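You operate a simulated robot arm through the tools that you are given. There is no shell and no other tool.

Carry out the task below with a simulated robot arm. There is one attempt and no reset: what you move stays moved.

## Task
Vacuum the flour out of the sack press at the LOW setting.
Fine: Couple the vacuum's grey hose to the PRESS pipe and clamp it before the start. Stop the vacuum and switch it off after.

Only the result counts: the job must be done as asked and must still hold three seconds after the hand-in. Knocking over, shifting, dropping, spilling or breaking anything else fails it.

## Robot
A 6-joint arm with a two-finger gripper, fixed in place. Base frame: the origin is on the floor under the middle of its stand, x ahead of it, y to its left, z up. Units: mm, rad, N and s.
It reaches about 1121 mm from its shoulder. Its first joint turns from -2.897 to 2.897 rad. Payload 2.45 kg.
The TCP is the grasp point between the finger pads, 20 mm short of the fingertips. In the tool frame z runs along the fingers and y along their closing line. The gripper opens to 140 mm; its body begins 168 mm behind the TCP.
Orientation is that of the tool frame in the base frame, as [roll, pitch, yaw] about the fixed x, y, z axes, in that order (R = Rz(yaw) Ry(pitch) Rx(roll)). With the fingers straight down and closing along the base's y, the tool's x points along the base's -x, its y along +y and its z along -z.

## Interface
- The arm moves only by the tool step_arm. Its argument "rows" is a list of rows, each an object (a shift or turn left out is 0, a gripper value left out holds the last) with "delta_pos": the shift along the tool's x, y, z in cm, a list of three; "dr": the turn, a rotation vector about the tool's x, y, z in rad, a list of three. In form: [{"delta_pos": [x, y, z], "dr": [rx, ry, rz]}, ...]. A call has 1 to 20 rows; each row is the pose to reach, as a shift and turn from the pose commanded when the call began, along the tool's axes at that moment. "claw" is the closure, from 0 (fully open) to 1 (shut), set as the call begins (left out, the last holds). Rows are played at 5 a second. More than 50 mm and 0.15 rad between two rows, or a gripper value outside its range, and nothing of the call is played. Where a pose cannot be reached the arm comes as near as it can. A force on the tool above 90 N (or 10 N above the force at the start of the call, whichever is more), or a blocked arm, ends the call early, and 0.2 s more pass. Each finger travels about 45 mm/s and halts on what it meets, pressing with about 36 N; the grip force reading is that of the motor and also rises with nothing between the fingers. The clock runs only during rows and for 0.2 s after the last one: add rows that repeat a pose to give the fingers time. The reply holds the time, the measured pose of the TCP, the force on the tool along the base axes, the opening and the grip force, in the units named above and with some noise, with the torque about the TCP (base axes, N m) and any sound that the robot's microphone picked up.
- Cameras (640 x 400 px; columns grow to the right, rows downward): "scene" is fixed at [49.8, -501.6, 1566]; the picture's right is [0.34, -0.94, 0.00], its down [-0.57, -0.21, -0.80] and it looks along [0.75, 0.27, -0.61] (base axes); focal length 348 px, centre (320, 200). "wrist" rides on the gripper at [78, 11, -209] in the tool frame; the picture's right is [-0.14, 0.99, 0.00], its down [-0.92, -0.13, -0.37] and it looks along [-0.37, -0.05, 0.93] (tool axes); focal length 280 px, centre (320, 200). There is no depth. A picture from a camera that has moved, and an enlarged one, comes with that camera's place and axes in the base frame and with its lens.
- snapshot(camera): a new picture of that camera. The clock stands still meanwhile.
- lift_body(by): moves the trunk up (or, below 0, down) by that many mm; the arm rides with it, the base frame stays. It gives what a move gives, with no picture.
- inspect(camera, box): a new picture of the part [left, top, right, bottom] of that camera's present view, enlarged. The clock stands still meanwhile.
- hand_in(): hands the job in; it is judged then, once.

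Places have to be worked out from the pictures, the camera data and where the tool is seen. Open the gripper and draw the arm clear of the work before you hand the job in, unless the task says otherwise.

The tools are called after "Request:" as a command line: name --argument value ..., lists and objects as JSON in quotes. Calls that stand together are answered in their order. step_arm: Moves the arm, as the interface text tells. Its arguments: {"type":"object","properties":{"rows":{"type":"array"},"claw":{"type":"number"}},"required":["rows"]} The other tools are called the same way: lift_body (by) moves the trunk up or down; snapshot (camera) takes a picture; inspect (camera, box) takes an enlarged picture of a part of a camera's view; hand_in () hands the job in.

At the start:

```text
clock: 0.0
ee_pos: [582.3, 8.4, 1220.0]
orientation: [3.142, 0.001, 3.142]
wrist_force: [0.9, 0.7, 0.3]
wrist_torque: [-0.03, 0.03, 0.02]
width: 139.8
gripper_force: 0.0
trunk travel left (down, up): [-175.0, 55.0]
```

scene: 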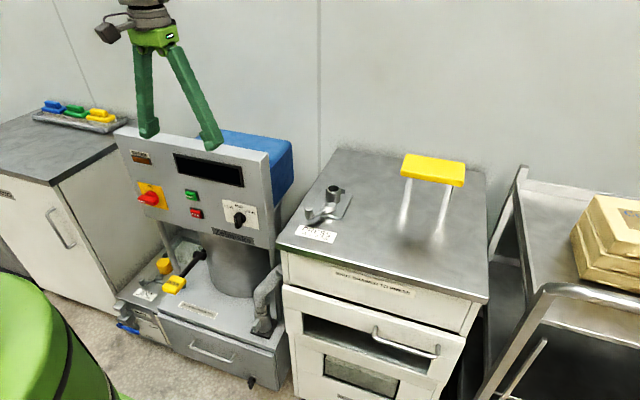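
wrist: 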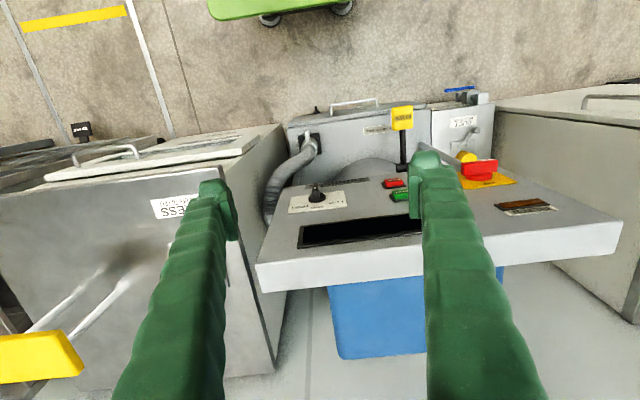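

I start by looking closely at the scene: the vacuum panel, the hose, and the press with its pipe.

Request:
inspect --camera "scene" --box '[110, 120, 300, 240]'

Request:
inspect --camera "scene" --box '[100, 220, 300, 345]'

Request:
inspect --camera "scene" --box '[270, 150, 490, 290]'

Request:
inspect --camera "scene" --box '[240, 240, 480, 400]'

Request:
inspect --camera "wrist" --box '[240, 90, 560, 290]'

```text
3.33 times, centred on (205, 180) of scene
camera zoom: at [49.8, -501.6, 1566.0], right [0.34, -0.94, 0.0], down [-0.57, -0.21, -0.8], along [0.75, 0.27, -0.61], focal length 1160 px, centre (703, 267)
```

zoom: 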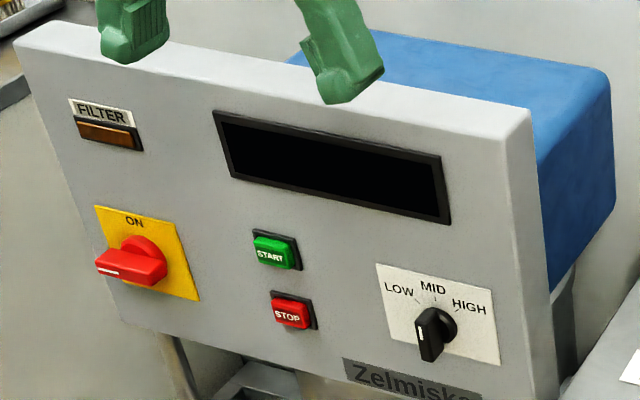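

```text
3.20 times, centred on (200, 282) of scene
camera zoom: at [49.8, -501.6, 1566.0], right [0.34, -0.94, 0.0], down [-0.57, -0.21, -0.8], along [0.75, 0.27, -0.61], focal length 1114 px, centre (704, -64)
```

zoom: 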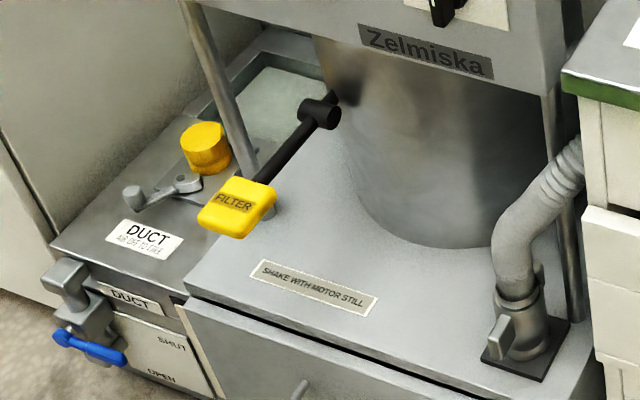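

```text
2.86 times, centred on (380, 220) of scene
camera zoom: at [49.8, -501.6, 1566.0], right [0.34, -0.94, 0.0], down [-0.57, -0.21, -0.8], along [0.75, 0.27, -0.61], focal length 994 px, centre (149, 143)
```

zoom: 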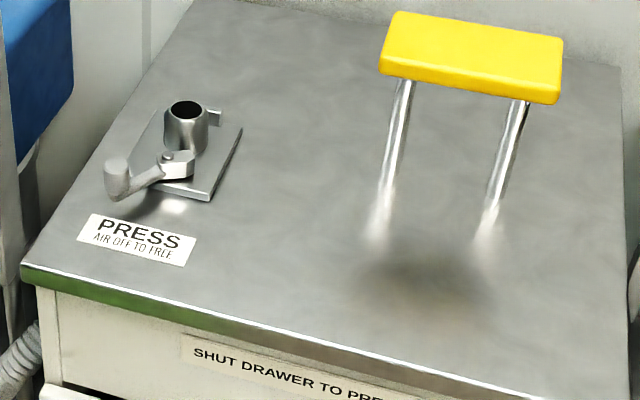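

```text
2.50 times, centred on (360, 320) of scene
camera zoom: at [49.8, -501.6, 1566.0], right [0.34, -0.94, 0.0], down [-0.57, -0.21, -0.8], along [0.75, 0.27, -0.61], focal length 870 px, centre (220, -100)
```

zoom: 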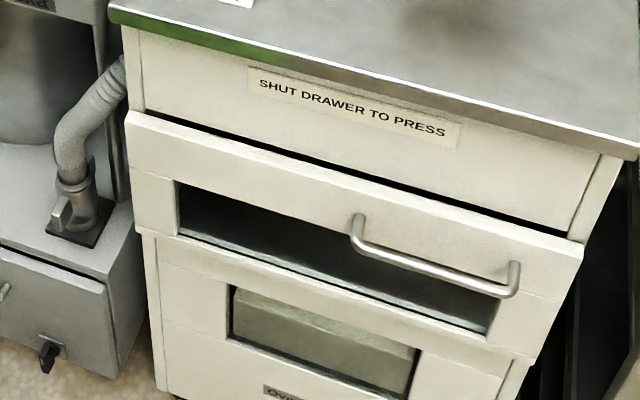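

```text
2.00 times, centred on (400, 190) of wrist
camera zoom: at [505.6, 18.9, 1429.1], right [0.14, 0.99, 0.0], down [0.92, -0.13, 0.37], along [0.37, -0.05, -0.93], focal length 561 px, centre (160, 220)
```

zoom: 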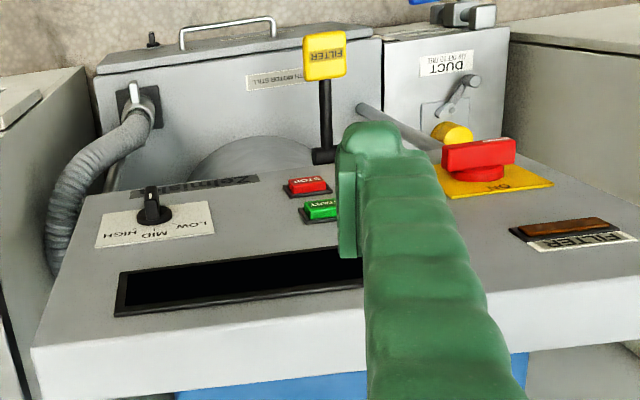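

The initial views show a vacuum with panel, a capped DUCT port, a grey hose parked on a spigot at lower right, and the PRESS pipe with a clamp lever on the press table. I zoom in more on the hose end, DUCT valve and cabinet windows.

Request:
inspect --camera "wrist" --box '[250, 100, 350, 240]'

Request:
inspect --camera "wrist" --box '[400, 70, 520, 190]'

Request:
inspect --camera "scene" --box '[235, 250, 305, 395]'

Request:
inspect --camera "scene" --box '[290, 170, 370, 250]'

Request:
inspect --camera "scene" --box '[105, 270, 185, 345]'

Request:
inspect --camera "scene" --box '[20, 90, 130, 140]'

```text
2.86 times, centred on (300, 170) of wrist
camera zoom: at [505.6, 18.9, 1429.1], right [0.14, 0.99, 0.0], down [0.92, -0.13, 0.37], along [0.37, -0.05, -0.93], focal length 801 px, centre (377, 286)
```

zoom: 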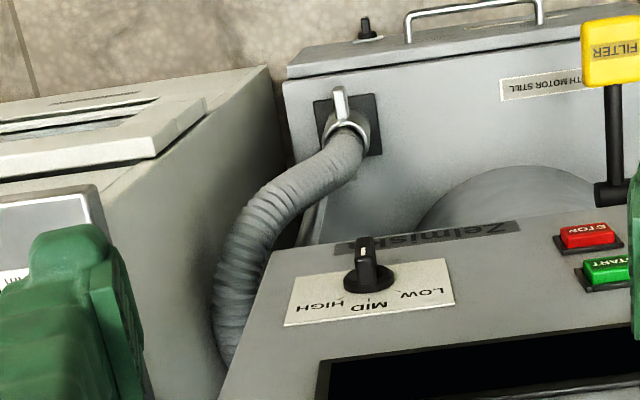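

```text
3.33 times, centred on (460, 130) of wrist
camera zoom: at [505.6, 18.9, 1429.1], right [0.14, 0.99, 0.0], down [0.92, -0.13, 0.37], along [0.37, -0.05, -0.93], focal length 935 px, centre (-147, 433)
```

zoom: 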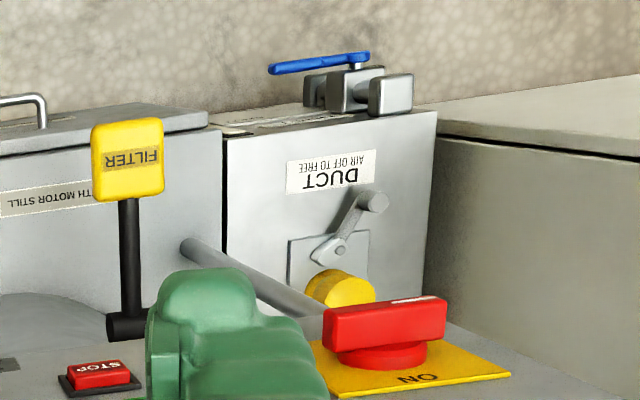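

```text
2.76 times, centred on (270, 322) of scene
camera zoom: at [49.8, -501.6, 1566.0], right [0.34, -0.94, 0.0], down [-0.57, -0.21, -0.8], along [0.75, 0.27, -0.61], focal length 960 px, centre (458, -138)
```

zoom: 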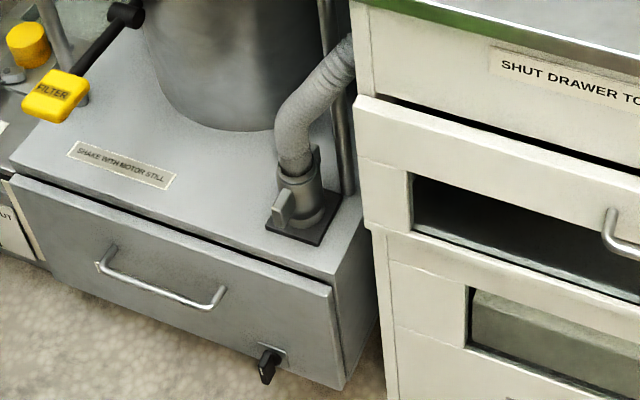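

```text
5.00 times, centred on (330, 210) of scene
camera zoom: at [49.8, -501.6, 1566.0], right [0.34, -0.94, 0.0], down [-0.57, -0.21, -0.8], along [0.75, 0.27, -0.61], focal length 1740 px, centre (270, 150)
```

zoom: 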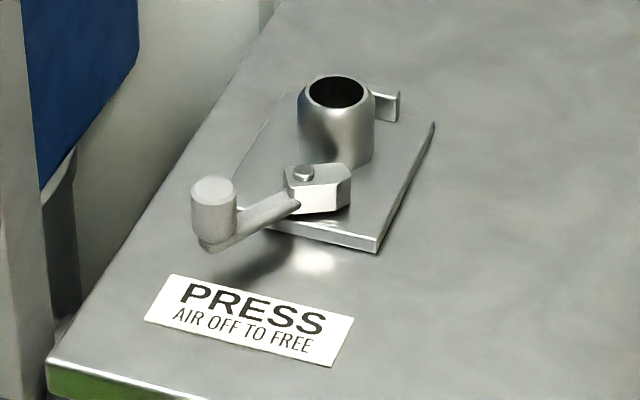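

```text
5.33 times, centred on (145, 308) of scene
camera zoom: at [49.8, -501.6, 1566.0], right [0.34, -0.94, 0.0], down [-0.57, -0.21, -0.8], along [0.75, 0.27, -0.61], focal length 1856 px, centre (1253, -373)
```

zoom: 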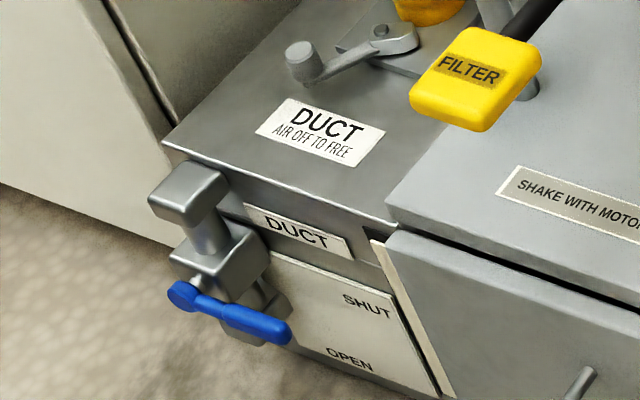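

```text
5.82 times, centred on (75, 115) of scene
camera zoom: at [49.8, -501.6, 1566.0], right [0.34, -0.94, 0.0], down [-0.57, -0.21, -0.8], along [0.75, 0.27, -0.61], focal length 2025 px, centre (1746, 694)
```

zoom: 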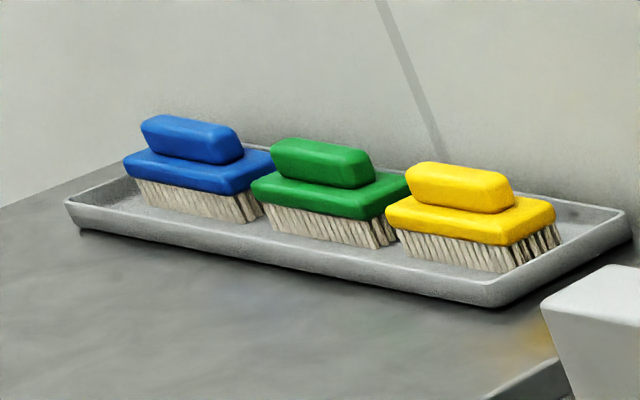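

The wrist sees the layout upside down from above; I judge the press table at z≈957, the PRESS pipe near (805,-272), START near (712,145,937), and the hose cuff near (680,-46,400). I pull back and tilt the gripper forward 45° so the wrist camera looks at the panel front.

Request:
step_arm --rows '[{"delta_pos": [2, 1, 1.2], "dr": [0, -0.1, 0]}, {"delta_pos": [4, 2, 2.4], "dr": [0, -0.2, 0]}, {"delta_pos": [6, 3, 3.6], "dr": [0, -0.3, 0]}, {"delta_pos": [8, 4, 4.8], "dr": [0, -0.4, 0]}, {"delta_pos": [10, 5, 6], "dr": [0, -0.5, 0]}, {"delta_pos": [12, 6, 7.2], "dr": [0, -0.6, 0]}, {"delta_pos": [14, 7, 8.4], "dr": [0, -0.7, 0]}, {"delta_pos": [16, 8, 9.6], "dr": [0, -0.785, 0]}, {"delta_pos": [18, 9, 11], "dr": [0, -0.785, 0]}]'

Request:
snapshot --camera "wrist"

Request:
snapshot --camera "scene"

```text
clock: 2.0
ee_pos: [524.3, 191.9, 1098.5]
orientation: [-3.09, 0.759, -3.116]
wrist_force: [-0.1, 2.8, -0.1]
wrist_torque: [-0.34, -0.15, -0.28]
width: 140.2
gripper_force: 0.1
out of reach, approached as far as the arm can: row 5, 6, 7, 8, 9
trunk travel left (down, up): [-175.0, 55.0]
```

```text
taken
camera wrist: at [324.6, 208.8, 1194.1], right [0.11, 0.99, 0.06], down [0.41, -0.1, 0.91], along [0.9, -0.07, -0.42], focal length 280 px, centre (320, 200)
```

wrist: 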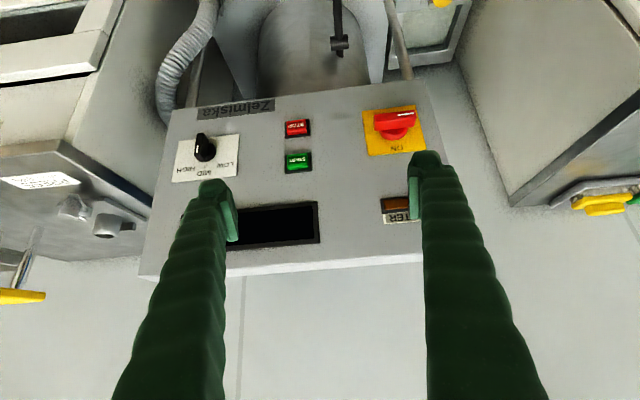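

```text
taken
```

scene: 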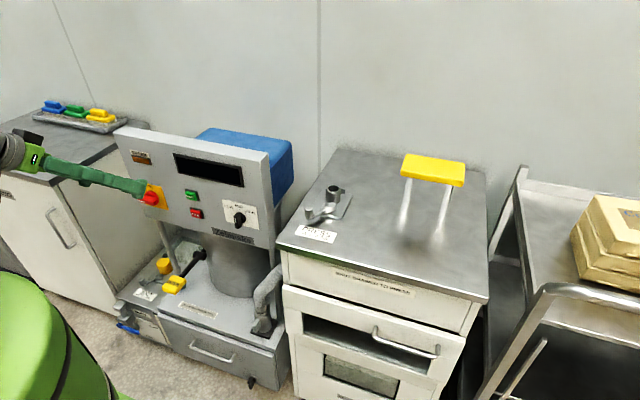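

The arm folded to its inner limit but the panel is now seen from the front. I zoom in on the controls.

Request:
inspect --camera "wrist" --box '[150, 80, 310, 210]'

Request:
inspect --camera "wrist" --box '[340, 80, 460, 230]'

Request:
inspect --camera "wrist" --box '[120, 0, 480, 130]'

Request:
inspect --camera "wrist" --box '[0, 150, 160, 260]'

Request:
inspect --camera "scene" --box '[210, 180, 270, 250]'

```text
3.08 times, centred on (230, 145) of wrist
camera zoom: at [324.6, 208.8, 1194.1], right [0.11, 0.99, 0.06], down [0.41, -0.1, 0.91], along [0.9, -0.07, -0.42], focal length 863 px, centre (597, 369)
```

zoom: 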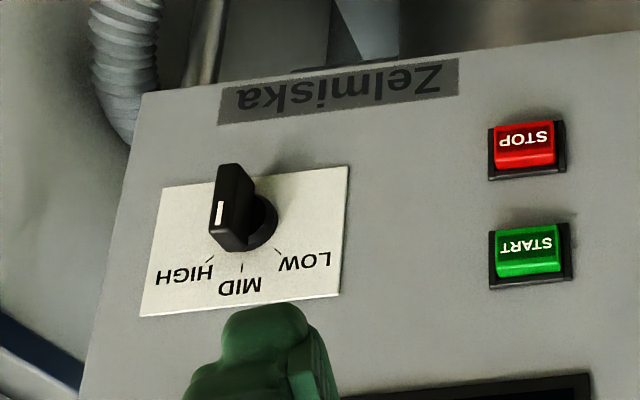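

```text
2.67 times, centred on (400, 155) of wrist
camera zoom: at [324.6, 208.8, 1194.1], right [0.11, 0.99, 0.06], down [0.41, -0.1, 0.91], along [0.9, -0.07, -0.42], focal length 748 px, centre (107, 320)
```

zoom: 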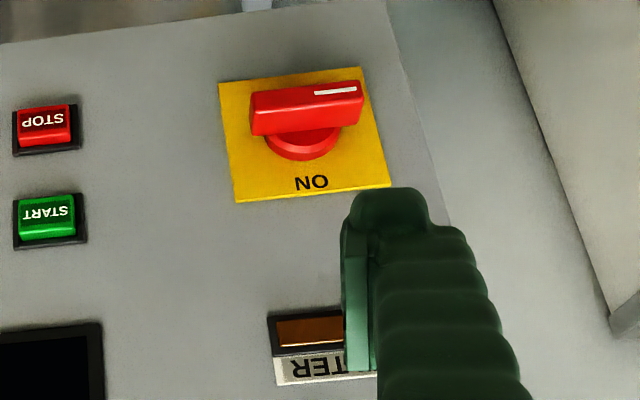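

```text
1.78 times, centred on (300, 65) of wrist
camera zoom: at [324.6, 208.8, 1194.1], right [0.11, 0.99, 0.06], down [0.41, -0.1, 0.91], along [0.9, -0.07, -0.42], focal length 498 px, centre (356, 440)
```

zoom: 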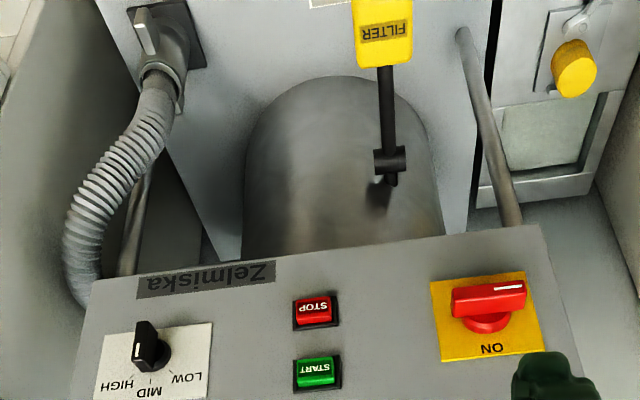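

```text
3.64 times, centred on (80, 205) of wrist
camera zoom: at [324.6, 208.8, 1194.1], right [0.11, 0.99, 0.06], down [0.41, -0.1, 0.91], along [0.9, -0.07, -0.42], focal length 1020 px, centre (1193, 182)
```

zoom: 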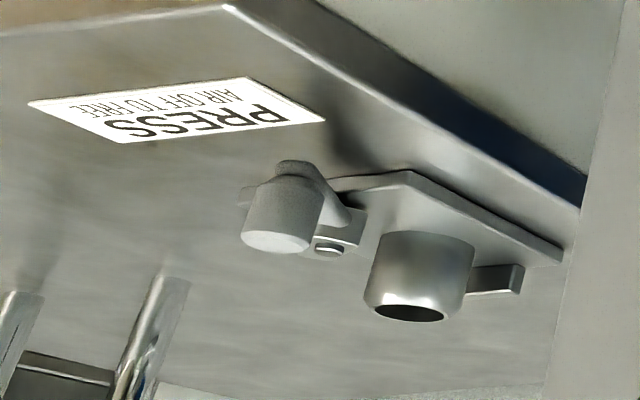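

```text
5.71 times, centred on (240, 215) of scene
camera zoom: at [49.8, -501.6, 1566.0], right [0.34, -0.94, 0.0], down [-0.57, -0.21, -0.8], along [0.75, 0.27, -0.61], focal length 1988 px, centre (777, 114)
```

zoom: 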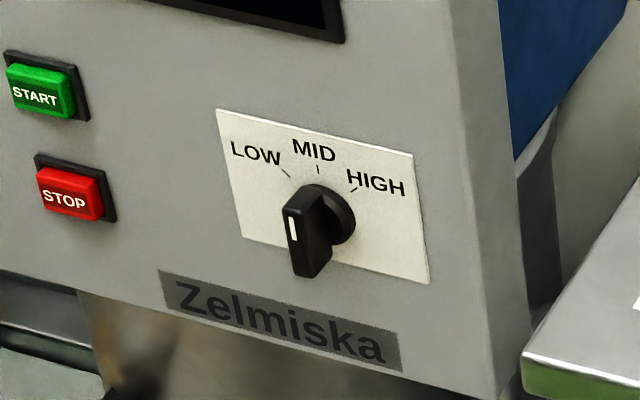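

The knob points up (MID), the main switch handle points left with ON at the top (off), and the panel face is a near-vertical plane at x≈716 (START ≈ (714,148,937), STOP ≈ (711,147,870), switch ≈ (690,308,895), knob ≈ (686,-14,903)). I now lower the camera in free space ahead of the machine to look at the hose cuff.

Request:
step_arm --rows '[{"delta_pos": [1.25, -1.7, 3.3]}, {"delta_pos": [2.5, -3.4, 6.7]}, {"delta_pos": [3.75, -5.1, 10]}, {"delta_pos": [5, -6.9, 13.3]}, {"delta_pos": [6.25, -8.6, 16.7]}, {"delta_pos": [7.5, -10.3, 20]}, {"delta_pos": [8.75, -12, 23.4]}, {"delta_pos": [10, -13.8, 26.7]}, {"delta_pos": [10, -13.8, 26.7]}]'

Request:
snapshot --camera "wrist"

Request:
snapshot --camera "scene"

```text
clock: 4.0
ee_pos: [678.8, 46.0, 847.8]
orientation: [-2.973, 0.739, -3.023]
wrist_force: [0.5, 0.6, -1.2]
wrist_torque: [0.0, 0.06, 0.03]
width: 139.9
gripper_force: 0.1
out of reach, approached as far as the arm can: row 1, 2, 3, 4, 5, 6, 7, 8, 9
trunk travel left (down, up): [-175.0, 55.0]
```

```text
taken
camera wrist: at [481.1, 68.4, 945.4], right [0.1, 0.99, -0.03], down [0.43, -0.01, 0.9], along [0.9, -0.1, -0.43], focal length 280 px, centre (320, 200)
```

wrist: 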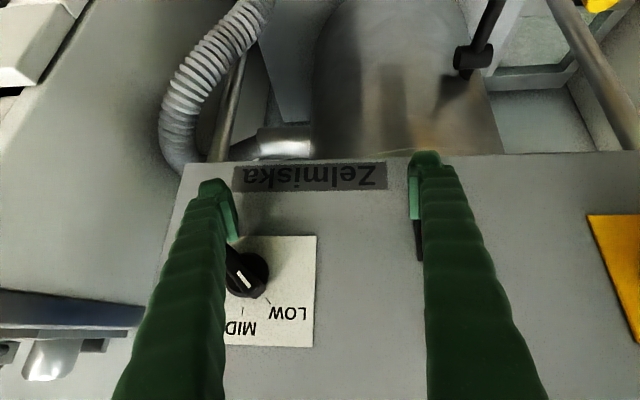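

```text
taken
```

scene: 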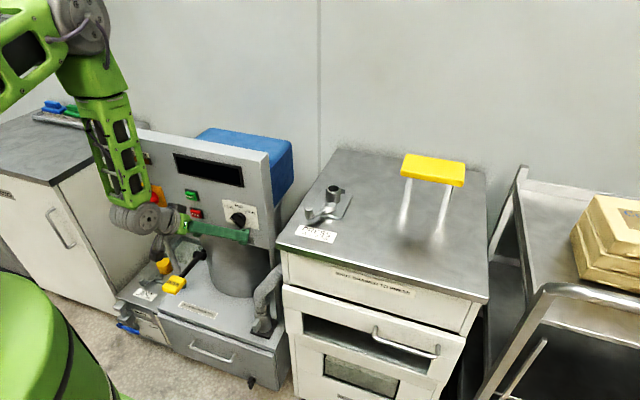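

The arm has an inner reach limit and ended closer to the panel than intended (TCP (679,46,848)). I check the clearance at the knob before moving anything.

Request:
inspect --camera "wrist" --box '[160, 150, 340, 360]'

Request:
inspect --camera "scene" --box '[150, 180, 280, 270]'

Request:
inspect --camera "wrist" --box '[150, 0, 330, 170]'

```text
1.90 times, centred on (250, 255) of wrist
camera zoom: at [481.1, 68.4, 945.4], right [0.1, 0.99, -0.03], down [0.43, -0.01, 0.9], along [0.9, -0.1, -0.43], focal length 534 px, centre (453, 95)
```

zoom: 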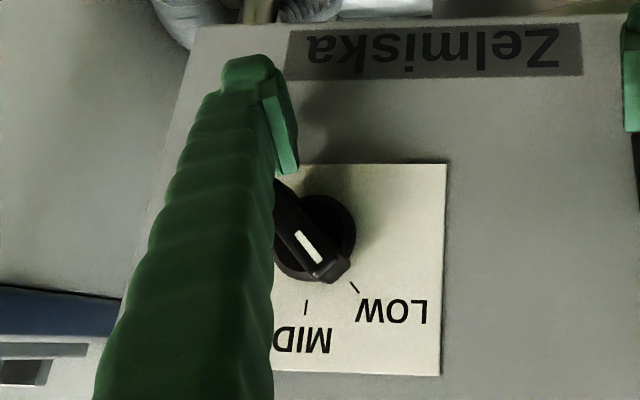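

```text
4.44 times, centred on (215, 225) of scene
camera zoom: at [49.8, -501.6, 1566.0], right [0.34, -0.94, 0.0], down [-0.57, -0.21, -0.8], along [0.75, 0.27, -0.61], focal length 1547 px, centre (787, 89)
```

zoom: 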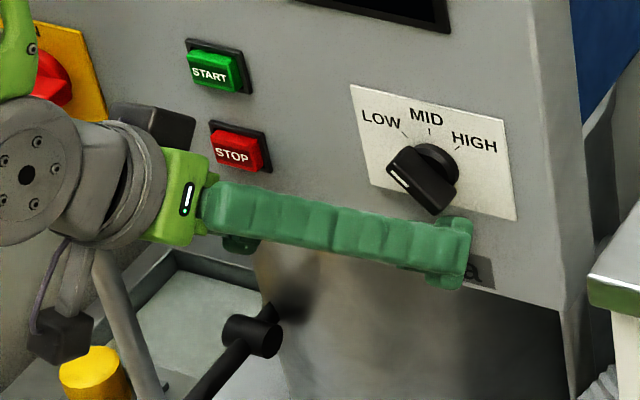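

```text
2.35 times, centred on (240, 85) of wrist
camera zoom: at [481.1, 68.4, 945.4], right [0.1, 0.99, -0.03], down [0.43, -0.01, 0.9], along [0.9, -0.1, -0.43], focal length 660 px, centre (508, 471)
```

zoom: 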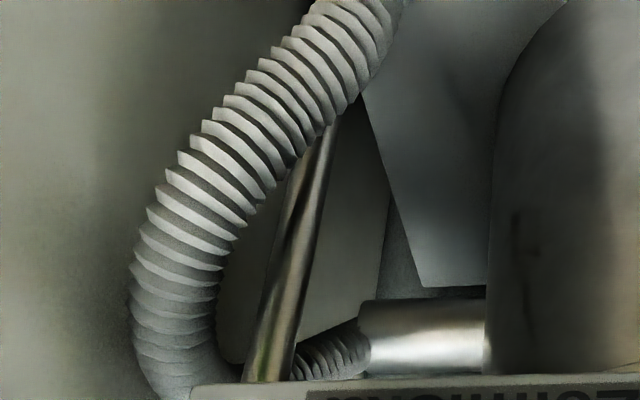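

The finger has brushed the knob and turned it: it now points at the LOW tick, which is the setting wanted (I will verify again later). I now swing the gripper down and back, away from the panel, to a straight-down pose.

Request:
step_arm --rows '[{"delta_pos": [2.5, 0.25, 0.5], "dr": [-0.0146, 0.0932, 0.0063]}, {"delta_pos": [5.1, 0.51, 0.67], "dr": [-0.0292, 0.1864, 0.0126]}, {"delta_pos": [7.7, 0.72, 0.55], "dr": [-0.0438, 0.2796, 0.019]}, {"delta_pos": [10.35, 0.94, 0.29], "dr": [-0.0584, 0.3728, 0.0253]}, {"delta_pos": [12.6, 1.09, -0.2], "dr": [-0.073, 0.466, 0.0316]}, {"delta_pos": [14.8, 1.23, -0.82], "dr": [-0.0876, 0.5591, 0.038]}, {"delta_pos": [16.5, 1.32, -1.5], "dr": [-0.1022, 0.6523, 0.0443]}, {"delta_pos": [18.2, 1.4, -2.25], "dr": [-0.1168, 0.7455, 0.0506]}, {"delta_pos": [18.2, 1.4, -2.25], "dr": [-0.1168, 0.7455, 0.0506]}]'

Request:
snapshot --camera "wrist"

Request:
snapshot --camera "scene"

```text
clock: 6.0
ee_pos: [527.8, 61.6, 739.5]
orientation: [3.137, 0.018, 3.136]
wrist_force: [0.2, 0.1, 0.0]
wrist_torque: [0.04, 0.01, 0.02]
width: 140.1
gripper_force: 0.0
out of reach, approached as far as the arm can: row 4, 5, 6, 8, 9
trunk travel left (down, up): [-175.0, 55.0]
```

```text
taken
camera wrist: at [448.7, 73.4, 946.0], right [0.14, 0.99, 0.01], down [0.91, -0.14, 0.38], along [0.38, -0.05, -0.92], focal length 280 px, centre (320, 200)
```

wrist: 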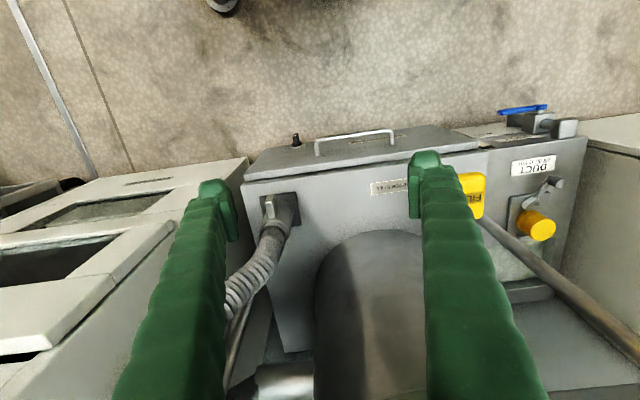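

```text
taken
```

scene: 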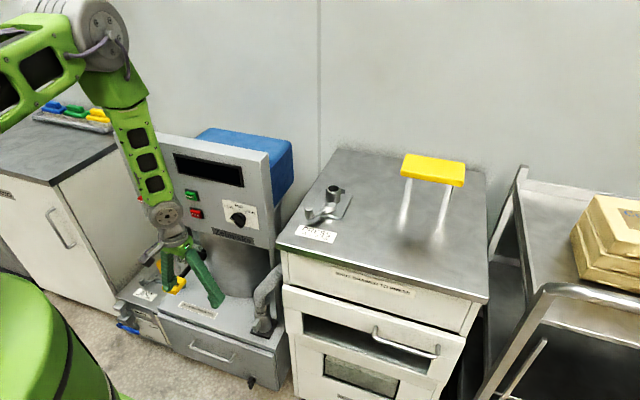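

Now clear of the panel and pointing down at (528,62,740). I zoom on the hose cuff, the DUCT port, and re-check the knob.

Request:
inspect --camera "wrist" --box '[215, 165, 335, 290]'

Request:
inspect --camera "wrist" --box '[470, 90, 610, 260]'

Request:
inspect --camera "scene" --box '[200, 180, 280, 260]'

Request:
inspect --camera "scene" --box '[240, 255, 300, 345]'

```text
3.20 times, centred on (275, 228) of wrist
camera zoom: at [448.7, 73.4, 946.0], right [0.14, 0.99, 0.01], down [0.91, -0.14, 0.38], along [0.38, -0.05, -0.92], focal length 897 px, centre (464, 112)
```

zoom: 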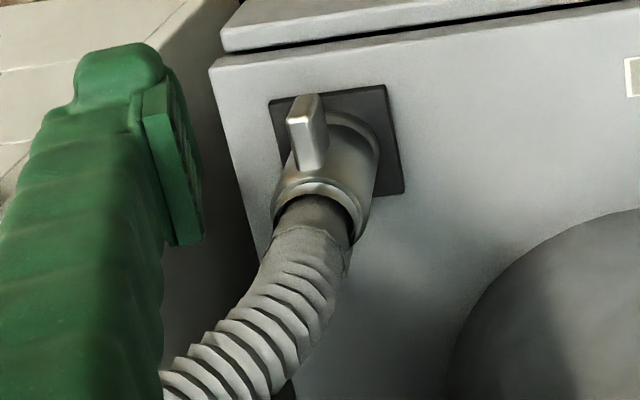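

```text
2.35 times, centred on (540, 175) of wrist
camera zoom: at [448.7, 73.4, 946.0], right [0.14, 0.99, 0.01], down [0.91, -0.14, 0.38], along [0.38, -0.05, -0.92], focal length 660 px, centre (-198, 259)
```

zoom: 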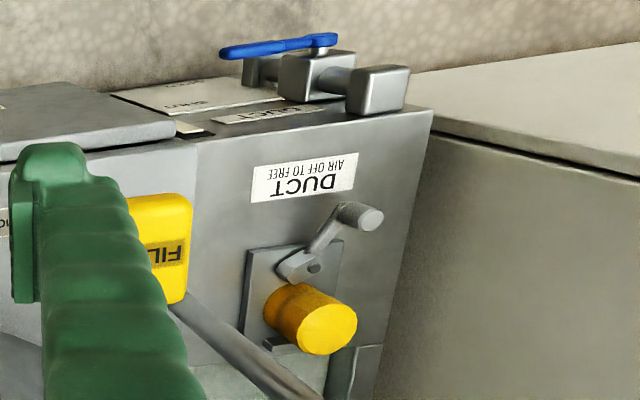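

```text
5.00 times, centred on (240, 220) of scene
camera zoom: at [49.8, -501.6, 1566.0], right [0.34, -0.94, 0.0], down [-0.57, -0.21, -0.8], along [0.75, 0.27, -0.61], focal length 1740 px, centre (720, 100)
```

zoom: 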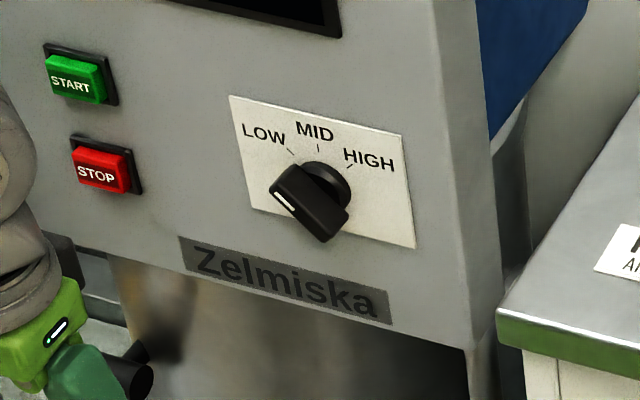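

```text
4.44 times, centred on (270, 300) of scene
camera zoom: at [49.8, -501.6, 1566.0], right [0.34, -0.94, 0.0], down [-0.57, -0.21, -0.8], along [0.75, 0.27, -0.61], focal length 1547 px, centre (542, -244)
```

zoom: 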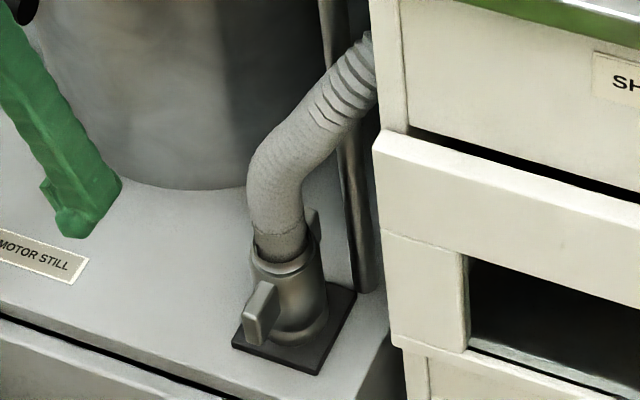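

The knob clearly rests at LOW. The cuff stands on a black park plate at about (690,-48, z 379–470), with an ear tab in front at about (649,-49,452). Next I go up and over to look at the PRESS pipe and clamp from above.

Request:
step_arm --rows '[{"delta_pos": [0, 0, -4.4]}, {"delta_pos": [0, 0, -8.8]}, {"delta_pos": [0, 0, -13.2]}, {"delta_pos": [0, 0, -17.6]}, {"delta_pos": [0, 0, -22]}, {"delta_pos": [0, 0, -26.4]}, {"delta_pos": [0, 0, -30.8]}, {"delta_pos": [-0.5, 0, -35.2]}, {"delta_pos": [-1, 0, -39.6]}, {"delta_pos": [-1.2, 0, -44]}, {"delta_pos": [-3, -3.7, -44]}, {"delta_pos": [-5, -7.4, -44]}, {"delta_pos": [-7, -11.1, -44]}, {"delta_pos": [-9, -14.8, -44]}, {"delta_pos": [-11, -18.5, -44]}, {"delta_pos": [-13, -22.2, -44]}, {"delta_pos": [-15, -25.9, -44]}, {"delta_pos": [-16.5, -29.6, -44]}, {"delta_pos": [-17.2, -33.2, -44]}, {"delta_pos": [-17.2, -33.2, -44]}]'

Request:
snapshot --camera "wrist"

Request:
inspect --camera "wrist" --box '[240, 140, 420, 300]'

```text
clock: 10.2
ee_pos: [675.3, -271.1, 1148.5]
orientation: [2.982, 0.165, 3.131]
wrist_force: [-0.7, -0.4, -0.2]
wrist_torque: [-0.06, 0.0, -0.01]
width: 140.0
gripper_force: 0.1
out of reach, approached as far as the arm can: row 1, 2, 3, 4, 5, 6, 7, 8, 9, 10, 11, 12, 13, 14, 15, 16, 17, 18, 19, 20
trunk travel left (down, up): [-175.0, 55.0]
```

```text
taken
camera wrist: at [565.2, -293.0, 1341.2], right [0.12, 0.98, 0.18], down [0.85, -0.19, 0.49], along [0.51, 0.09, -0.85], focal length 280 px, centre (320, 200)
```

wrist: 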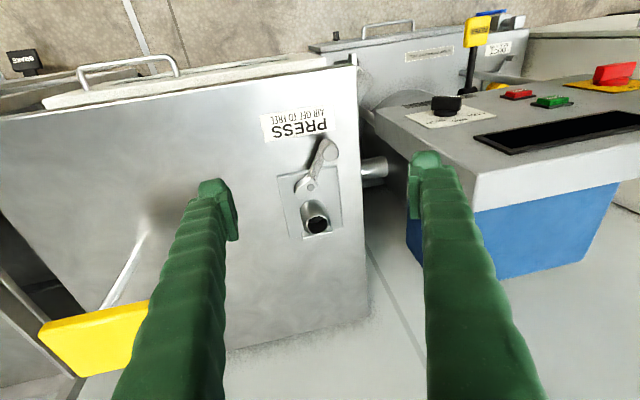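

```text
2.50 times, centred on (330, 220) of wrist
camera zoom: at [565.2, -293.0, 1341.2], right [0.12, 0.98, 0.18], down [0.85, -0.19, 0.49], along [0.51, 0.09, -0.85], focal length 701 px, centre (295, 150)
```

zoom: 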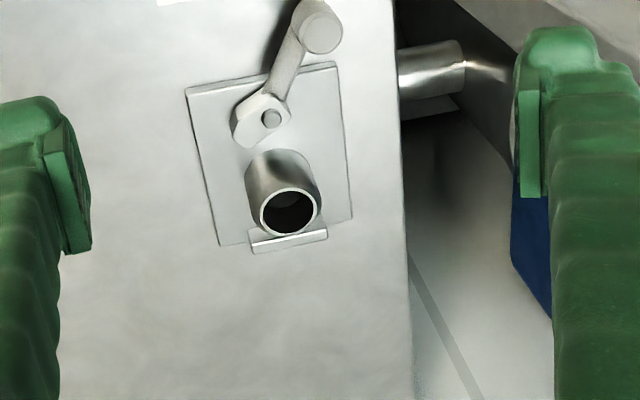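

The arm reports out-of-reach for this straight-down path and came in tilted; I look at the scene to understand the arm's configuration.

Request:
snapshot --camera "scene"

Request:
inspect --camera "wrist" --box '[0, 0, 320, 200]'

```text
taken
```

scene: 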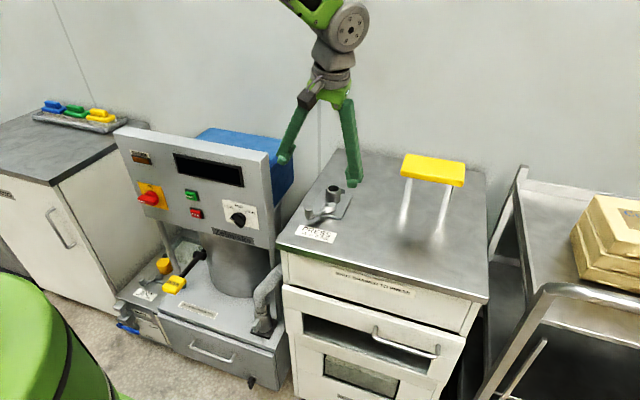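

```text
2.00 times, centred on (160, 100) of wrist
camera zoom: at [565.2, -293.0, 1341.2], right [0.12, 0.98, 0.18], down [0.85, -0.19, 0.49], along [0.51, 0.09, -0.85], focal length 561 px, centre (640, 400)
```

zoom: 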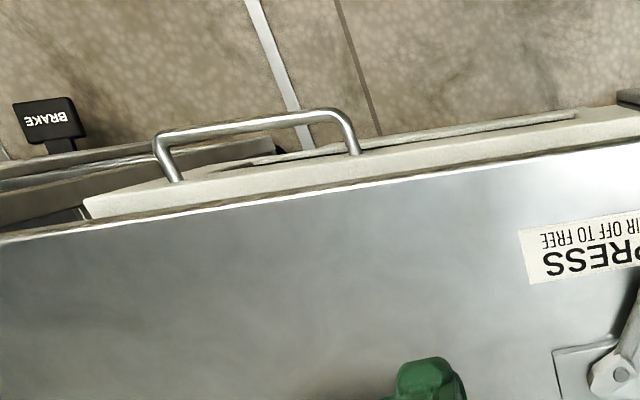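

The clamp geometry is now clear: lever pivot on the near (−x) side of the PRESS pipe, a fixed keeper on the far (+x) side. I move back toward the middle and restore a true straight-down orientation to see what is reachable.

Request:
step_arm --rows '[{"delta_pos": [1.28, 3.63, -1.11], "dr": [0.0316, 0.0331, 0.0005]}, {"delta_pos": [2.56, 7.25, -2.22], "dr": [0.0632, 0.0661, 0.001]}, {"delta_pos": [3.83, 10.88, -3.33], "dr": [0.0948, 0.0992, 0.0015]}, {"delta_pos": [5.11, 14.5, -4.44], "dr": [0.1264, 0.1322, 0.002]}, {"delta_pos": [6.39, 18.13, -5.55], "dr": [0.158, 0.1653, 0.0026]}, {"delta_pos": [6.39, 18.13, -5.55], "dr": [0.158, 0.1653, 0.0026]}]'

Request:
snapshot --camera "scene"

```text
clock: 11.6
ee_pos: [581.1, -98.5, 1182.6]
orientation: [2.972, 0.109, 3.132]
wrist_force: [0.7, 0.2, 0.6]
wrist_torque: [0.02, 0.02, -0.03]
width: 139.9
gripper_force: 0.1
out of reach, approached as far as the arm can: row 1, 2, 3, 4, 5, 6
trunk travel left (down, up): [-175.0, 55.0]
```

```text
taken
```

scene: 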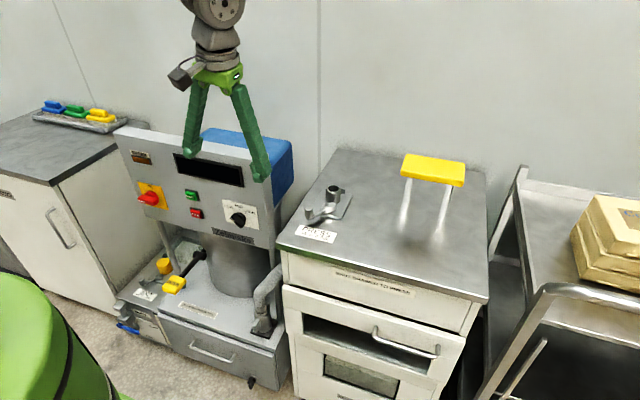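

The pose settled at (581,-98,1183) with about 0.17 rad of unwanted tilt. I try a pure orientation correction on the spot with several hold rows to see whether this is a true limit or slow convergence.

Request:
step_arm --rows '[{"delta_pos": [0, 0, 0], "dr": [0.042, 0.0275, 0]}, {"delta_pos": [0, 0, 0], "dr": [0.084, 0.055, 0]}, {"delta_pos": [0, 0, 0], "dr": [0.126, 0.0825, 0]}, {"delta_pos": [0, 0, 0], "dr": [0.168, 0.11, 0]}, {"delta_pos": [0, 0, 0], "dr": [0.168, 0.11, 0]}, {"delta_pos": [0, 0, 0], "dr": [0.168, 0.11, 0]}]'

```text
clock: 13.0
ee_pos: [581.4, -99.6, 1183.2]
orientation: [2.97, 0.108, 3.132]
wrist_force: [0.0, 0.0, 0.7]
wrist_torque: [-0.03, -0.01, 0.01]
width: 140.0
gripper_force: 0.1
out of reach, approached as far as the arm can: row 1, 2, 3, 4, 5, 6
trunk travel left (down, up): [-175.0, 55.0]
```

No change at all, so I suspect the commanded pose differs from the measured one. I test with a plain forward shift of 15 cm in free space high above the panel.

Request:
step_arm --rows '[{"delta_pos": [-3, 0, 0]}, {"delta_pos": [-6, 0, 0]}, {"delta_pos": [-9, 0, 0]}, {"delta_pos": [-12, 0, 0]}, {"delta_pos": [-15, 0, 0]}, {"delta_pos": [-15, 0, 0]}]'

```text
clock: 14.4
ee_pos: [723.0, -98.7, 1194.4]
orientation: [2.936, 0.127, 3.127]
wrist_force: [0.4, 0.1, -0.5]
wrist_torque: [0.03, 0.02, 0.04]
width: 139.9
gripper_force: 0.1
out of reach, approached as far as the arm can: row 2, 3, 4, 5, 6
trunk travel left (down, up): [-175.0, 55.0]
```

The shift shows moves are relative to the real pose, so a joint limit seems to be holding the tilt. I try to return to near the original start pose, straight down at (620,0,1220).

Request:
step_arm --rows '[{"delta_pos": [2.0, 2.06, -0.36], "dr": [0.0409, 0.0256, 0]}, {"delta_pos": [4.0, 4.12, -0.72], "dr": [0.0818, 0.0512, 0]}, {"delta_pos": [6.0, 6.18, -1.08], "dr": [0.1226, 0.0769, 0]}, {"delta_pos": [8.0, 8.24, -1.44], "dr": [0.1635, 0.1025, 0]}, {"delta_pos": [10.0, 10.3, -1.8], "dr": [0.2044, 0.1281, 0]}, {"delta_pos": [10.0, 10.3, -1.8], "dr": [0.2044, 0.1281, 0]}]'

```text
clock: 15.8
ee_pos: [619.8, -21.2, 1178.3]
orientation: [2.958, 0.092, 3.133]
wrist_force: [-0.1, -0.6, 0.4]
wrist_torque: [-0.02, -0.03, 0.03]
width: 139.9
gripper_force: 0.1
out of reach, approached as far as the arm can: row 1, 2, 3, 4, 5, 6
trunk travel left (down, up): [-175.0, 55.0]
```

The residual tilt (azimuth ≈0.235 rad about the forearm) matches a forearm-roll joint stuck near its ±2.9 rad limit, i.e. the wrist flipped to a bad branch. I unwind it in free space above the machines by sweeping the tool around the forearm axis via the +y side.

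Request:
step_arm --rows '[{"delta_pos": [-2.7, -0.27, -0.3], "dr": [0.0104, -0.1012, 0]}, {"delta_pos": [-5.45, -0.53, -0.59], "dr": [0.0207, -0.2024, 0]}, {"delta_pos": [-8.2, -0.7, -1.5], "dr": [0.0274, -0.3108, 0]}, {"delta_pos": [-10.98, -0.86, -2.38], "dr": [0.0341, -0.4191, 0]}, {"delta_pos": [-12.5, 1.0, -3.25], "dr": [-0.039, -0.4823, 0]}, {"delta_pos": [-13.98, 2.91, -4.11], "dr": [-0.1121, -0.5454, 0]}, {"delta_pos": [-15.4, 4.75, -5.5], "dr": [-0.1883, -0.612, 0]}, {"delta_pos": [-16.75, 6.57, -6.89], "dr": [-0.2645, -0.6786, 0]}, {"delta_pos": [-18.6, 7.6, -9.2], "dr": [-0.3178, -0.7829, 0]}, {"delta_pos": [-20.44, 8.58, -11.58], "dr": [-0.3711, -0.8871, 0]}, {"delta_pos": [-20.44, 8.58, -11.58], "dr": [-0.3711, -0.8871, 0]}]'

Request:
snapshot --camera "scene"

```text
clock: 18.2
ee_pos: [811.8, 40.7, 1324.5]
orientation: [2.315, 0.88, 2.66]
wrist_force: [-0.5, -0.2, 0.4]
wrist_torque: [0.01, 0.0, 0.01]
width: 139.9
gripper_force: 0.0
trunk travel left (down, up): [-175.0, 55.0]
```

```text
taken
```

scene: 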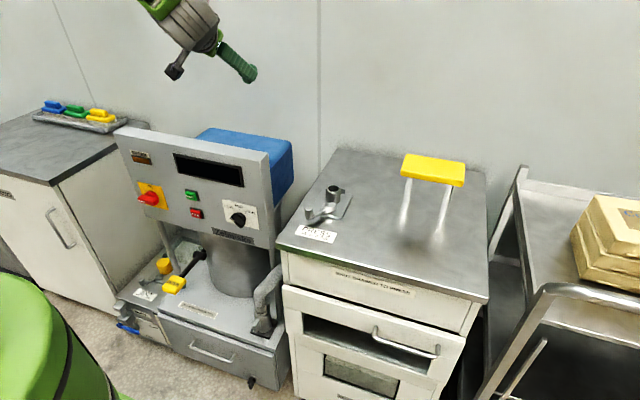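

The sweep worked with no reach complaints. I continue the sweep up, then straight down through the forearm line into the normal downward bend.

Request:
step_arm --rows '[{"delta_pos": [-3.2, 0.2, -0.4], "dr": [-0.0063, -0.1161, 0]}, {"delta_pos": [-6.35, 0.42, -0.79], "dr": [-0.0125, -0.2322, 0]}, {"delta_pos": [-8.8, -0.4, -1.6], "dr": [0.0195, -0.3266, 0]}, {"delta_pos": [-11.18, -1.25, -2.46], "dr": [0.0514, -0.421, 0]}, {"delta_pos": [-12.8, -2.7, -3.5], "dr": [0.1085, -0.4915, 0]}, {"delta_pos": [-14.46, -4.11, -4.57], "dr": [0.1656, -0.562, 0]}, {"delta_pos": [-15.3, -5.9, -5.7], "dr": [0.2405, -0.6065, 0]}, {"delta_pos": [-16.23, -7.7, -6.83], "dr": [0.3153, -0.651, 0]}, {"delta_pos": [-13.3, -9.2, -5.7], "dr": [0.3694, -0.5245, 0]}, {"delta_pos": [-10.3, -10.71, -4.5], "dr": [0.4235, -0.398, 0]}, {"delta_pos": [-7.0, -11.8, -4.1], "dr": [0.4651, -0.267, 0]}, {"delta_pos": [-3.67, -12.97, -3.71], "dr": [0.5067, -0.1361, 0]}, {"delta_pos": [-0.2, -13.7, -4.1], "dr": [0.5367, -0.0024, 0]}, {"delta_pos": [3.19, -14.36, -4.51], "dr": [0.5667, 0.1314, 0]}, {"delta_pos": [6.5, -14.6, -5.7], "dr": [0.5841, 0.2679, 0]}, {"delta_pos": [9.83, -14.76, -6.85], "dr": [0.6015, 0.4043, 0]}, {"delta_pos": [9.83, -14.76, -6.85], "dr": [0.6015, 0.4043, 0]}]'

```text
clock: 21.8
ee_pos: [732.4, -87.4, 1208.6]
orientation: [3.073, 0.519, 2.885]
wrist_force: [0.2, 0.1, -0.4]
wrist_torque: [0.04, 0.02, -0.04]
width: 140.0
gripper_force: 0.0
trunk travel left (down, up): [-175.0, 55.0]
```

The wrist is back in its normal branch. Now I set it straight down with the standard yaw and move to look down at the PRESS pipe.

Request:
step_arm --rows '[{"delta_pos": [0.09, -3.76, 0.12], "dr": [0, 0.1049, -0.0466]}, {"delta_pos": [0.18, -7.53, 0.24], "dr": [0, 0.2097, -0.0932]}, {"delta_pos": [0.28, -11.3, 0.35], "dr": [0, 0.3146, -0.1397]}, {"delta_pos": [0.37, -15.06, 0.47], "dr": [0, 0.4194, -0.1863]}, {"delta_pos": [0.46, -18.82, 0.59], "dr": [0, 0.5243, -0.2329]}, {"delta_pos": [0.46, -18.82, 0.59], "dr": [0, 0.5243, -0.2329]}]'

Request:
snapshot --camera "wrist"

Request:
inspect --camera "wrist" --box '[240, 120, 400, 260]'

Request:
snapshot --camera "scene"

```text
clock: 23.2
ee_pos: [687.2, -268.5, 1192.5]
orientation: [-3.142, -0.002, -3.141]
wrist_force: [0.0, 0.2, -0.4]
wrist_torque: [0.01, 0.02, 0.03]
width: 140.0
gripper_force: 0.1
trunk travel left (down, up): [-175.0, 55.0]
```

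```text
taken
camera wrist: at [610.3, -257.6, 1400.7], right [0.14, 0.99, 0.0], down [0.92, -0.13, 0.37], along [0.36, -0.05, -0.93], focal length 280 px, centre (320, 200)
```

wrist: 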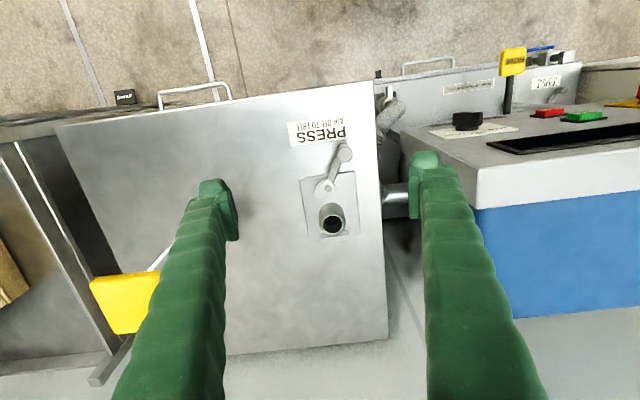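

```text
2.86 times, centred on (320, 190) of wrist
camera zoom: at [610.3, -257.6, 1400.7], right [0.14, 0.99, 0.0], down [0.92, -0.13, 0.37], along [0.36, -0.05, -0.93], focal length 801 px, centre (320, 229)
```

zoom: 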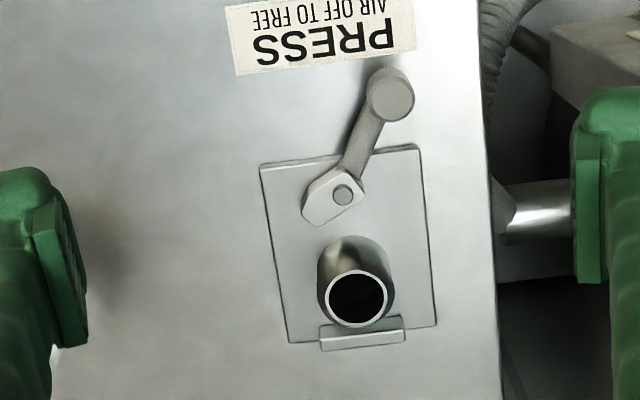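

```text
taken
```

scene: 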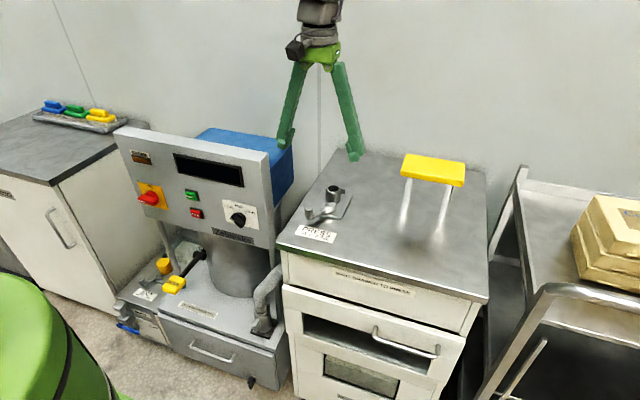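

Everything is reachable again. The PRESS pipe axis is at about (815.5,-266), top z≈994; clamp pivot at (759,-266,978), keeper bar at x≈852. The lever points to (-53,+31) from its pivot and its nose must swing toward the pipe, so the knob must go counter-clockwise (toward −y). I now move in front of the vacuum and lower the trunk for working low.

Request:
step_arm --rows '[{"delta_pos": [2.2, 4.4, 0]}, {"delta_pos": [4.4, 8.8, 0]}, {"delta_pos": [6.6, 13.2, 0]}, {"delta_pos": [8.8, 17.6, 0]}, {"delta_pos": [10.7, 21.9, 0]}, {"delta_pos": [10.7, 21.9, 0]}]'

Request:
lift_body --by -170

```text
clock: 24.6
ee_pos: [580.3, -50.2, 1193.9]
orientation: [3.141, 0.002, -3.141]
wrist_force: [1.0, -0.4, -0.4]
wrist_torque: [0.02, -0.02, 0.0]
width: 140.1
gripper_force: 0.2
trunk travel left (down, up): [-175.0, 55.0]
```

```text
clock: 26.5
ee_pos: [581.0, -49.9, 1023.5]
orientation: [3.141, -0.002, -3.141]
wrist_force: [-0.2, -0.4, 0.5]
wrist_torque: [0.0, -0.01, 0.0]
width: 140.1
gripper_force: 0.1
trunk travel left (down, up): [-5.0, 225.0]
```

Trunk is down 170 mm with TCP at (581,-50,1023). I now descend to about (590,-49,640) in front of the hose cuff to see it close up.

Request:
step_arm --rows '[{"delta_pos": [0, 0, 4.3]}, {"delta_pos": [0, 0, 8.6]}, {"delta_pos": [0, 0, 12.9]}, {"delta_pos": [0, 0, 17.2]}, {"delta_pos": [0, 0, 21.5]}, {"delta_pos": [0, 0, 25.8]}, {"delta_pos": [0, 0, 30.1]}, {"delta_pos": [0, 0, 34.4]}, {"delta_pos": [0, 0, 38.3]}, {"delta_pos": [0, 0, 38.3]}]'

Request:
snapshot --camera "wrist"

Request:
snapshot --camera "scene"

```text
clock: 28.7
ee_pos: [580.5, -50.3, 638.9]
orientation: [-3.141, 0.001, 3.142]
wrist_force: [-1.1, 0.7, -0.5]
wrist_torque: [-0.04, 0.0, 0.04]
width: 139.9
gripper_force: 0.0
trunk travel left (down, up): [-5.0, 225.0]
```

```text
taken
camera wrist: at [503.5, -40.2, 848.6], right [0.14, 0.99, 0.0], down [0.92, -0.13, 0.37], along [0.37, -0.05, -0.93], focal length 280 px, centre (320, 200)
```

wrist: 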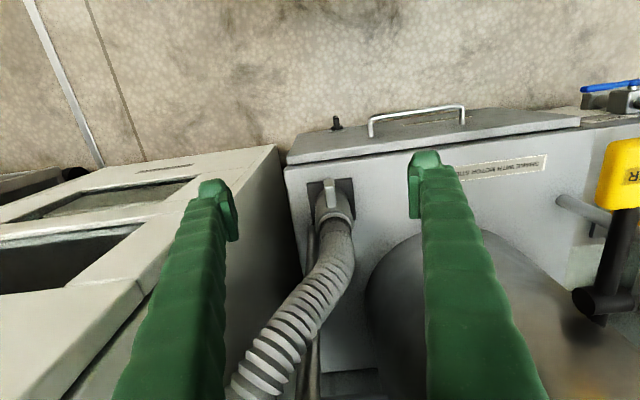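

```text
taken
```

scene: 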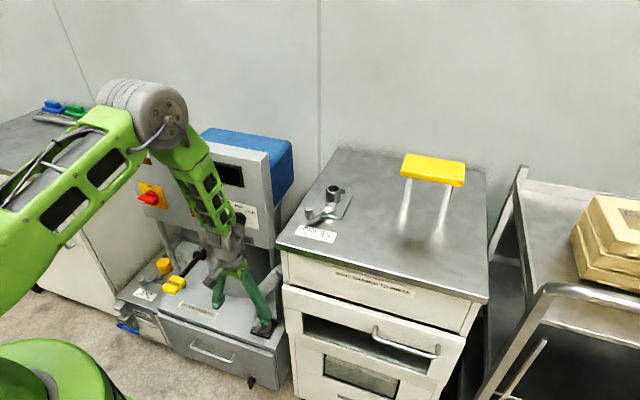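

Reachable and clean. I zoom in on the cuff for its shape and exact position.

Request:
inspect --camera "wrist" --box '[280, 155, 390, 255]'

Request:
inspect --camera "scene" --box '[240, 260, 300, 350]'

```text
4.00 times, centred on (335, 205) of wrist
camera zoom: at [503.5, -40.2, 848.6], right [0.14, 0.99, 0.0], down [0.92, -0.13, 0.37], along [0.37, -0.05, -0.93], focal length 1122 px, centre (260, 180)
```

zoom: 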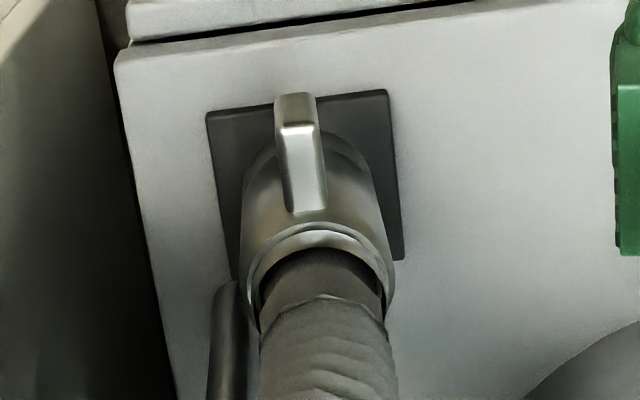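

```text
4.44 times, centred on (270, 305) of scene
camera zoom: at [49.8, -501.6, 1566.0], right [0.34, -0.94, 0.0], down [-0.57, -0.21, -0.8], along [0.75, 0.27, -0.61], focal length 1547 px, centre (542, -267)
```

zoom: 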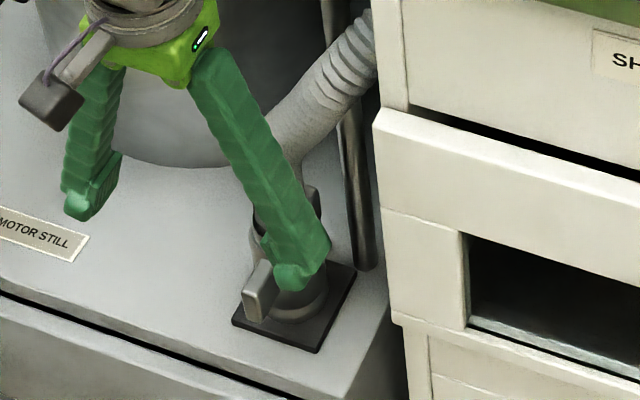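

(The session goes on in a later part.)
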